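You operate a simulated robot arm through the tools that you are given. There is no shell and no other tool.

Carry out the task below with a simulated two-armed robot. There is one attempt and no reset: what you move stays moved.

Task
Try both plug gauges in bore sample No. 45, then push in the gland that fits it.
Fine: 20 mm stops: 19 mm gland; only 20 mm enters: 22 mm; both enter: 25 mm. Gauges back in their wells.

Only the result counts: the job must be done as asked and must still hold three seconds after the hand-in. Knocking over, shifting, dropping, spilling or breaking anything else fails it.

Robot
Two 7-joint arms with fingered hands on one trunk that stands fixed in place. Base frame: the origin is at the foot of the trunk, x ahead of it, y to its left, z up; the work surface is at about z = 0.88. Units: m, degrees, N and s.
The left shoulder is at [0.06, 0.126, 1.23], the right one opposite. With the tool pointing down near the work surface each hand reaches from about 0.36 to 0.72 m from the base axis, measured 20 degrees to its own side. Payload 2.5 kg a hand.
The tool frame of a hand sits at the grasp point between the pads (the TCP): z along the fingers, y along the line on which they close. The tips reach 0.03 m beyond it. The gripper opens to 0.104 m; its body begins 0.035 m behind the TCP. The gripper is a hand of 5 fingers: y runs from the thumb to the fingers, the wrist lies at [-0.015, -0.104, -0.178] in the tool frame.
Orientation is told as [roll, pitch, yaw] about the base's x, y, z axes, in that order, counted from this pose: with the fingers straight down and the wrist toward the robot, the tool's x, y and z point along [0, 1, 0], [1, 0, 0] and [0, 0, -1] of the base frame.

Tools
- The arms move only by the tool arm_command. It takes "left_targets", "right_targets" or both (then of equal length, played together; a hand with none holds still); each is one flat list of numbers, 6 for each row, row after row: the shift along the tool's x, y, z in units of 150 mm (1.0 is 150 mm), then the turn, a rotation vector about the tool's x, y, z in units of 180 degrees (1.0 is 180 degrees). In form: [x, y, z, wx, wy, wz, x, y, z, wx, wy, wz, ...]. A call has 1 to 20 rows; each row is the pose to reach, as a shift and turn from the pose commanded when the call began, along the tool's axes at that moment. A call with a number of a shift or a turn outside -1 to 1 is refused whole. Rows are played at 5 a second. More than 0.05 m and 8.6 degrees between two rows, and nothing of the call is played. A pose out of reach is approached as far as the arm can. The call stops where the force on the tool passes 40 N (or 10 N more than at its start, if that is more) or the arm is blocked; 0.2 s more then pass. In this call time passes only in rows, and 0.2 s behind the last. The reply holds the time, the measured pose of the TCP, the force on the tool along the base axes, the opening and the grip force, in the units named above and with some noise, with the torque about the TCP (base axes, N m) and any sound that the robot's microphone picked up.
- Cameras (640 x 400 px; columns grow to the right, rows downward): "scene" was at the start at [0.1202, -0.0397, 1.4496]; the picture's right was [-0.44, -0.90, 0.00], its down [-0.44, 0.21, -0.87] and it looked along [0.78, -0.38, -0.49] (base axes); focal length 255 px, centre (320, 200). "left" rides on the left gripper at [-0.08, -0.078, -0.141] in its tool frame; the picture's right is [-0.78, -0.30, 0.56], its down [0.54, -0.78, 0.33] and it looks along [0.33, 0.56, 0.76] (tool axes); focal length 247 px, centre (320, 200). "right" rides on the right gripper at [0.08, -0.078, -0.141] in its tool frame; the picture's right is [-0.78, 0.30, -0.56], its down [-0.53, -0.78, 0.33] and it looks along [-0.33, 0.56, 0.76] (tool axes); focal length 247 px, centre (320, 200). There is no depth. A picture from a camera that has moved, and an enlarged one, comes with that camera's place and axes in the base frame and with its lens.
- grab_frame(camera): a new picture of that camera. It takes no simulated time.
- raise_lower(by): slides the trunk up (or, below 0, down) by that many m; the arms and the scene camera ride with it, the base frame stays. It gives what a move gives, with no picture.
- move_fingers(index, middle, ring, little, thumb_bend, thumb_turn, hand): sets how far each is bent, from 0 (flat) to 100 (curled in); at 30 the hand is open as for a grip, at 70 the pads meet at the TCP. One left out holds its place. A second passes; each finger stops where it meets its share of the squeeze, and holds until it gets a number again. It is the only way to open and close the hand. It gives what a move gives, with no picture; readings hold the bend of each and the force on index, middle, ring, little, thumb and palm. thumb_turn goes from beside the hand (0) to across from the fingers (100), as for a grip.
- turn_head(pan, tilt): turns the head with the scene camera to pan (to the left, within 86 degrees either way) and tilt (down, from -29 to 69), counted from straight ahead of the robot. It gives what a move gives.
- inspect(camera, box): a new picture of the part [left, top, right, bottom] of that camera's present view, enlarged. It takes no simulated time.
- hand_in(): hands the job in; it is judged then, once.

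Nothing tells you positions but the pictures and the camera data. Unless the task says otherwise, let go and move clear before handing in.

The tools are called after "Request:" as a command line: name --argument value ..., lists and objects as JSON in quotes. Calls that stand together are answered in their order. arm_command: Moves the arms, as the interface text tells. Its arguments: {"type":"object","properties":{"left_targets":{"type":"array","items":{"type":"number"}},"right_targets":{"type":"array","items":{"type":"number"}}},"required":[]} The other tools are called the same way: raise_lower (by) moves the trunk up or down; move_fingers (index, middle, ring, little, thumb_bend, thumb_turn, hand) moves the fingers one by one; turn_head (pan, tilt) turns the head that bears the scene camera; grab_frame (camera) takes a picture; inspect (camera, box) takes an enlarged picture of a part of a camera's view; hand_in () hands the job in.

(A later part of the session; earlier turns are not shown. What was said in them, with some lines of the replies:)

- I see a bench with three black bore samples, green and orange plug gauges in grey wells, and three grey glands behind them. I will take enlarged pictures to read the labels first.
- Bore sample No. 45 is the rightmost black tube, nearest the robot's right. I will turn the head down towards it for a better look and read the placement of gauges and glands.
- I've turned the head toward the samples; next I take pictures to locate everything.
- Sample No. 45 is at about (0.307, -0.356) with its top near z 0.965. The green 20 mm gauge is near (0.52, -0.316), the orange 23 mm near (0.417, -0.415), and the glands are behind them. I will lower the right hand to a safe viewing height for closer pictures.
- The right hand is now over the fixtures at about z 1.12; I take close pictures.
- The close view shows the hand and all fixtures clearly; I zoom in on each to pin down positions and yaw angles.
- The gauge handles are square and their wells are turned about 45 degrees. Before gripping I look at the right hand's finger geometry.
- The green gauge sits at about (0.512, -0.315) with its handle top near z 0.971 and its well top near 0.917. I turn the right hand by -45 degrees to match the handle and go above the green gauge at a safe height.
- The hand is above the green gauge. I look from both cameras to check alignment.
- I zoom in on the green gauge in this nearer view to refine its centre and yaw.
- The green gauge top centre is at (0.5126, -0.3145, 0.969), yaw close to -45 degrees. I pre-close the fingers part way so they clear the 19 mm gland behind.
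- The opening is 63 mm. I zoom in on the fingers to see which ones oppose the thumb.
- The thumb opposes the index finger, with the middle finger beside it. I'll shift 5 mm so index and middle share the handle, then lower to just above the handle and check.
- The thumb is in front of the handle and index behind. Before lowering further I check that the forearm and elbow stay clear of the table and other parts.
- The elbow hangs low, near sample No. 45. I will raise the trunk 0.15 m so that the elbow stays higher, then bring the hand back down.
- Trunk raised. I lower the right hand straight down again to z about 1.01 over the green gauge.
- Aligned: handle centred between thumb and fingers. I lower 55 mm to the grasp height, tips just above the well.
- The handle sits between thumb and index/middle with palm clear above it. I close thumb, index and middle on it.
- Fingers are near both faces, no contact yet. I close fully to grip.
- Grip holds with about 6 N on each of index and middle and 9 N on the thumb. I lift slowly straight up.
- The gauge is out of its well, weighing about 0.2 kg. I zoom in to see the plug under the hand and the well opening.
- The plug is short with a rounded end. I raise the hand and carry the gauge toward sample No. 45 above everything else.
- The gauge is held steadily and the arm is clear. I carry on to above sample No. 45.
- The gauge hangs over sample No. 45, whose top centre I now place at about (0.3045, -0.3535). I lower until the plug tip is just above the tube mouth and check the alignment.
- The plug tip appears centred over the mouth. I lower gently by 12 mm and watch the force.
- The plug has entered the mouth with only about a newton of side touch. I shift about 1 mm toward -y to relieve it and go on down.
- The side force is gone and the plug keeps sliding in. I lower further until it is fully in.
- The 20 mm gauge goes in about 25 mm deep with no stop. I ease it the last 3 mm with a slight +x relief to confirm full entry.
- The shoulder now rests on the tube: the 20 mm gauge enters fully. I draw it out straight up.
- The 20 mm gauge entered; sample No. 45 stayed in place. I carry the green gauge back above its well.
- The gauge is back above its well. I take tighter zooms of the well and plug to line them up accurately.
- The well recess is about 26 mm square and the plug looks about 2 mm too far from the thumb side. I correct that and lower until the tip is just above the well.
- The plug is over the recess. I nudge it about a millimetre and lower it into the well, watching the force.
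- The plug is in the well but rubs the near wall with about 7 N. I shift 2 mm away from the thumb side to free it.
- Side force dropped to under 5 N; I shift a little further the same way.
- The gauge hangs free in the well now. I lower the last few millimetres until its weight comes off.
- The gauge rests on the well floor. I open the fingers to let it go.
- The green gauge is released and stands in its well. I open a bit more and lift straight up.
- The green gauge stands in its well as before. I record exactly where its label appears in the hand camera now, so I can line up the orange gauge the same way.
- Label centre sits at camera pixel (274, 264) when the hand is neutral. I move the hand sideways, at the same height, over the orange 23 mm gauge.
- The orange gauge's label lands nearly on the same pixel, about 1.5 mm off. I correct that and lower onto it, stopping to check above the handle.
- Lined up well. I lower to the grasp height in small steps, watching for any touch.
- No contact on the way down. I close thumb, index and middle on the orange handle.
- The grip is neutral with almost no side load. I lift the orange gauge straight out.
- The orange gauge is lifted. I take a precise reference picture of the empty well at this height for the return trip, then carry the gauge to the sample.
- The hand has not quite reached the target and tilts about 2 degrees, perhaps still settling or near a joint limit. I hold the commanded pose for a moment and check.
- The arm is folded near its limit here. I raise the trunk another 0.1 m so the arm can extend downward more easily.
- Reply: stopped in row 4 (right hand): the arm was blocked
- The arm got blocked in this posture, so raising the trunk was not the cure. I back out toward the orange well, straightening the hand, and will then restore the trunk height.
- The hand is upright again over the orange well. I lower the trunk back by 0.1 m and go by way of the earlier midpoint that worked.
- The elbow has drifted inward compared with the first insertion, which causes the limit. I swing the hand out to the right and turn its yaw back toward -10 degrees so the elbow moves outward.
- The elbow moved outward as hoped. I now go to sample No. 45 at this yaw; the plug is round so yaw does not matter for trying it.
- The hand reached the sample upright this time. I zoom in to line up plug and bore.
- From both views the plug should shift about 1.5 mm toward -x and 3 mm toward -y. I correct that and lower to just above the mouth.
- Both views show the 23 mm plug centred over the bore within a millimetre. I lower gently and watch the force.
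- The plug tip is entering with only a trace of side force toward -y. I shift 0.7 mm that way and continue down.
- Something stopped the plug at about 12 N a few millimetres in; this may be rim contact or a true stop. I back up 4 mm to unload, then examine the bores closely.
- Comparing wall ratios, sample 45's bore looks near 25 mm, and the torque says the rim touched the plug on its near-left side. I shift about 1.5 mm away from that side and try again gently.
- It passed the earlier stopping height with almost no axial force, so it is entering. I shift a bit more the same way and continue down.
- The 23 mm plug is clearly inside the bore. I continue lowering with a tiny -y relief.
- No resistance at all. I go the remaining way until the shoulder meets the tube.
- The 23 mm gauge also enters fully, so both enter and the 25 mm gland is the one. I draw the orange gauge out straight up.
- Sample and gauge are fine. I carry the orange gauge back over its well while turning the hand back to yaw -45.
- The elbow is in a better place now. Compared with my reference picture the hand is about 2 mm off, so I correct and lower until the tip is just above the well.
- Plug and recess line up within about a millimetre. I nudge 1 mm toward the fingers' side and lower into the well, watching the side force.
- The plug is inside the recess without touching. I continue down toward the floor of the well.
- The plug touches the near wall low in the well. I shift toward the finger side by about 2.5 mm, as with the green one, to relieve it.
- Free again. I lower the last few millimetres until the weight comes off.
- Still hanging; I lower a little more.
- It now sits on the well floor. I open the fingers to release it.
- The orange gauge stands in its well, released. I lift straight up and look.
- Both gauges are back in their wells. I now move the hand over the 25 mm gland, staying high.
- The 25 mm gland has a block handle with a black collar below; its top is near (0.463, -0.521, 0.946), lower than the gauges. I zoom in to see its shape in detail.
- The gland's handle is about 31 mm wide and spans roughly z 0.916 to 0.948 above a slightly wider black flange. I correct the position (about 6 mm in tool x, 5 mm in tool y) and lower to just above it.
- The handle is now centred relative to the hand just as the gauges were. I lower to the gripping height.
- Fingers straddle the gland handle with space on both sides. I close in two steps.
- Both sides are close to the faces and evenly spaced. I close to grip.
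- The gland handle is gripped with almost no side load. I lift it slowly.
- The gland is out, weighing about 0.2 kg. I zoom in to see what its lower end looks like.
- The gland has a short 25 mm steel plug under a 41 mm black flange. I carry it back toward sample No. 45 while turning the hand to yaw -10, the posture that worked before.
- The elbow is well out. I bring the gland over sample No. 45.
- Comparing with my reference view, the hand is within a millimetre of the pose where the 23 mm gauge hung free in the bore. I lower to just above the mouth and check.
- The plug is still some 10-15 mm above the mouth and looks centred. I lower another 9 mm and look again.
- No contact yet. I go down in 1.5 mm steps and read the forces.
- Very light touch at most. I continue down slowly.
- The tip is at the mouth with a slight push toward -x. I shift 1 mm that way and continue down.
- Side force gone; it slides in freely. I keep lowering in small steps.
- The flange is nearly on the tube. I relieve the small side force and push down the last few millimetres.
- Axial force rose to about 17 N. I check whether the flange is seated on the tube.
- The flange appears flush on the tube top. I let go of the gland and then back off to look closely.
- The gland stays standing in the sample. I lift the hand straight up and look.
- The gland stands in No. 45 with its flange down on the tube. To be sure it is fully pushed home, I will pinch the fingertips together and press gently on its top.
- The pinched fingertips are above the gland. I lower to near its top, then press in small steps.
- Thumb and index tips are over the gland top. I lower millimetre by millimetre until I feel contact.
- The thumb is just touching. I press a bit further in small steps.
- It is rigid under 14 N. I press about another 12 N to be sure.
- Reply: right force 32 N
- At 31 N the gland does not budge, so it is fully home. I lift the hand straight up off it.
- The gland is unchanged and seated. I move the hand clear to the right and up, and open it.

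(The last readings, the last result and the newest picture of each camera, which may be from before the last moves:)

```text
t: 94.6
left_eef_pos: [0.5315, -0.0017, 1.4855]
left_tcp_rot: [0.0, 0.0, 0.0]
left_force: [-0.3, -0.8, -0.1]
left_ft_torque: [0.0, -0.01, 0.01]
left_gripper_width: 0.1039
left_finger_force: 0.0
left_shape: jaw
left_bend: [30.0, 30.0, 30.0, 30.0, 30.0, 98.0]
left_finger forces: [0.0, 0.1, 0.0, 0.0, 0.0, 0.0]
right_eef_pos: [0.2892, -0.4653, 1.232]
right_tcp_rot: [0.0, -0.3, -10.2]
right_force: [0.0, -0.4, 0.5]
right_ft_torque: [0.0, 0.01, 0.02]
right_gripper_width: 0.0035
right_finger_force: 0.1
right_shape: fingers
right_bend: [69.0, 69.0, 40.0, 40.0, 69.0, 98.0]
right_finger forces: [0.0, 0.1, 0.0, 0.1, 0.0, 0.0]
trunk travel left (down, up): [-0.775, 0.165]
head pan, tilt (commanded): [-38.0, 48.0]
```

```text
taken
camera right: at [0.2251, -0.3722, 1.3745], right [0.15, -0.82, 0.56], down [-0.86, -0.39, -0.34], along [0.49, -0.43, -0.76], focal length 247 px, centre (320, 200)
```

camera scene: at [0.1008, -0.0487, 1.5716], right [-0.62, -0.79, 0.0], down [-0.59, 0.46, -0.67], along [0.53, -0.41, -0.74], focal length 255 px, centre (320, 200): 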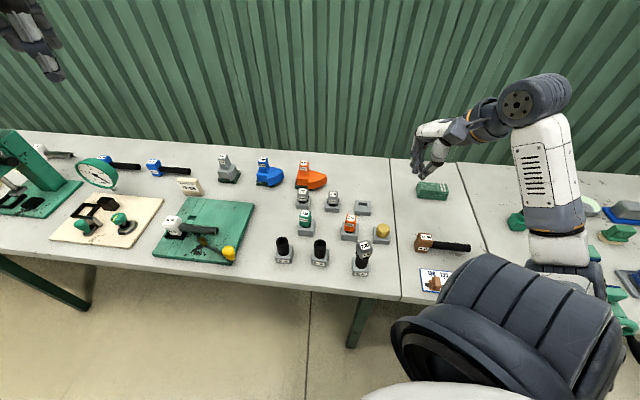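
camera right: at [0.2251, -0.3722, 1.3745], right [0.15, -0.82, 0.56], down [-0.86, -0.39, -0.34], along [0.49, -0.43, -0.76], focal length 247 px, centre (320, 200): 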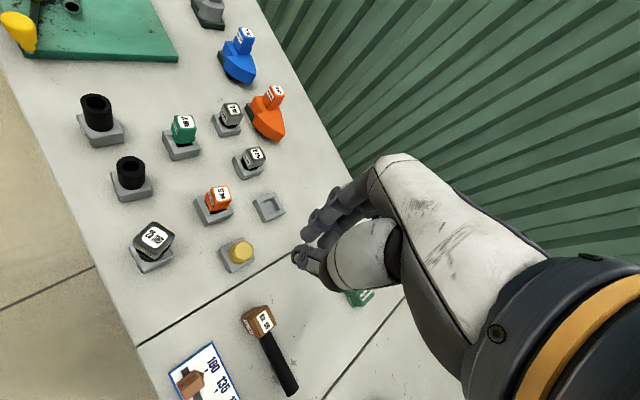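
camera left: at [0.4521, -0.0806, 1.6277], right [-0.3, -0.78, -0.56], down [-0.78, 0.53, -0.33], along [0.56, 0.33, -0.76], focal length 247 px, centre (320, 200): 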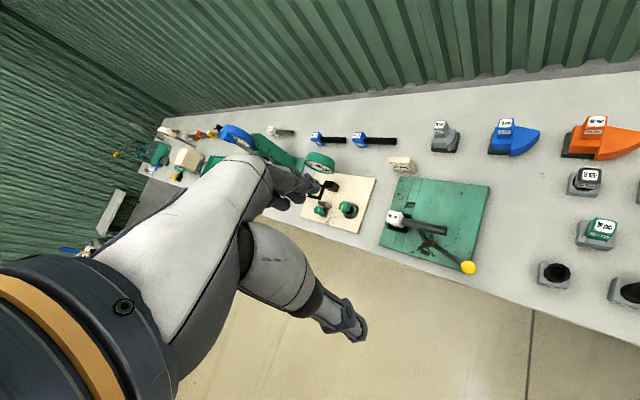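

All seems in place. I zoom in for a last check of the gland and both gauges in their wells.

Request:
inspect --camera "scene" --box '[285, 180, 400, 285]'

Request:
inspect --camera "right" --box '[120, 90, 280, 280]'

Request:
inspect --camera "scene" --box '[340, 205, 400, 280]'

Request:
move_fingers --hand "right" --index 30 --middle 30 --ring 30 --little 30 --thumb_bend 30

```text
3.81 times, centred on (342, 232) of scene
camera zoom: at [0.1008, -0.0487, 1.5716], right [-0.62, -0.79, 0.0], down [-0.59, 0.46, -0.67], along [0.53, -0.41, -0.74], focal length 970 px, centre (234, 76)
```

zoom: 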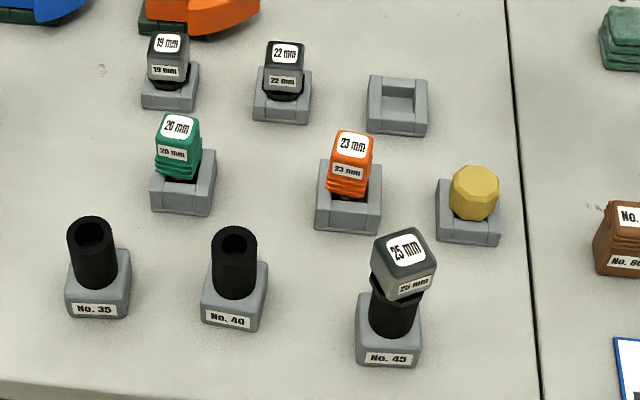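

```text
2.11 times, centred on (200, 185) of right
camera zoom: at [0.2251, -0.3722, 1.3745], right [0.15, -0.82, 0.56], down [-0.86, -0.39, -0.34], along [0.49, -0.43, -0.76], focal length 520 px, centre (573, 232)
```

zoom: 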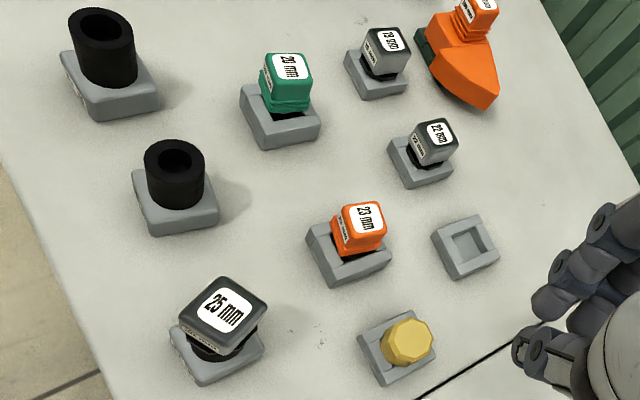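

```text
5.33 times, centred on (370, 242) of scene
camera zoom: at [0.1008, -0.0487, 1.5716], right [-0.62, -0.79, 0.0], down [-0.59, 0.46, -0.67], along [0.53, -0.41, -0.74], focal length 1359 px, centre (53, -27)
```

zoom: 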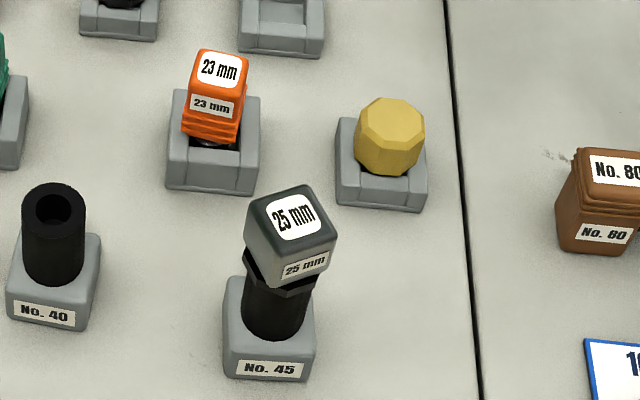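

```text
t: 95.6
left_eef_pos: [0.5318, -0.0019, 1.4866]
left_tcp_rot: [0.0, 0.1, 0.0]
left_force: [0.0, 0.2, -0.8]
left_ft_torque: [-0.01, -0.02, -0.01]
left_gripper_width: 0.1035
left_finger_force: 0.1
left_shape: jaw
left_bend: [30.0, 30.0, 30.0, 30.0, 30.0, 98.0]
left_finger forces: [0.1, 0.1, 0.0, 0.0, 0.0, 0.0]
right_eef_pos: [0.2884, -0.464, 1.2321]
right_tcp_rot: [0.0, -0.2, -10.0]
right_force: [-0.4, -0.9, -0.5]
right_ft_torque: [0.01, 0.01, -0.01]
right_gripper_width: 0.1026
right_finger_force: 0.1
right_shape: fingers
right_bend: [30.0, 30.0, 30.0, 30.0, 30.0, 98.0]
right_finger forces: [0.0, 0.0, 0.0, 0.0, 0.0, 0.0]
trunk travel left (down, up): [-0.775, 0.165]
head pan, tilt (commanded): [-38.0, 48.0]
```

I see the 25 mm gland seated in No. 45, both gauges upright in their wells, and nothing else disturbed. The hand is open and clear, so I hand the job in.

Request:
hand_in

```text
The job is handed in.
```

I tried both gauges in bore sample No. 45. The 20 mm and the 23 mm both went in fully, so I pushed in the 25 mm gland and handed the job in; no verdict has come back yet.

- **Gauges:** the 23 mm gauge caught on the rim at about 12 N on the first try. After I shifted it about 2 mm it slid in with almost no resistance.
- **Gland:** the 25 mm gland went down to a hard stop. It did not move when I then pressed on its top with about 31 N. From the camera angles available I could not see directly that there is no gap under the flange; I am relying on the hard stop and the press test for that.
- **Wells:** both gauges are back in their wells and standing upright. Each plug brushed its well wall at under 8 N on the way in.
- **Everything else:** I saw nothing else moved or knocked over in the last pictures, and the right hand is open and clear of the bench.
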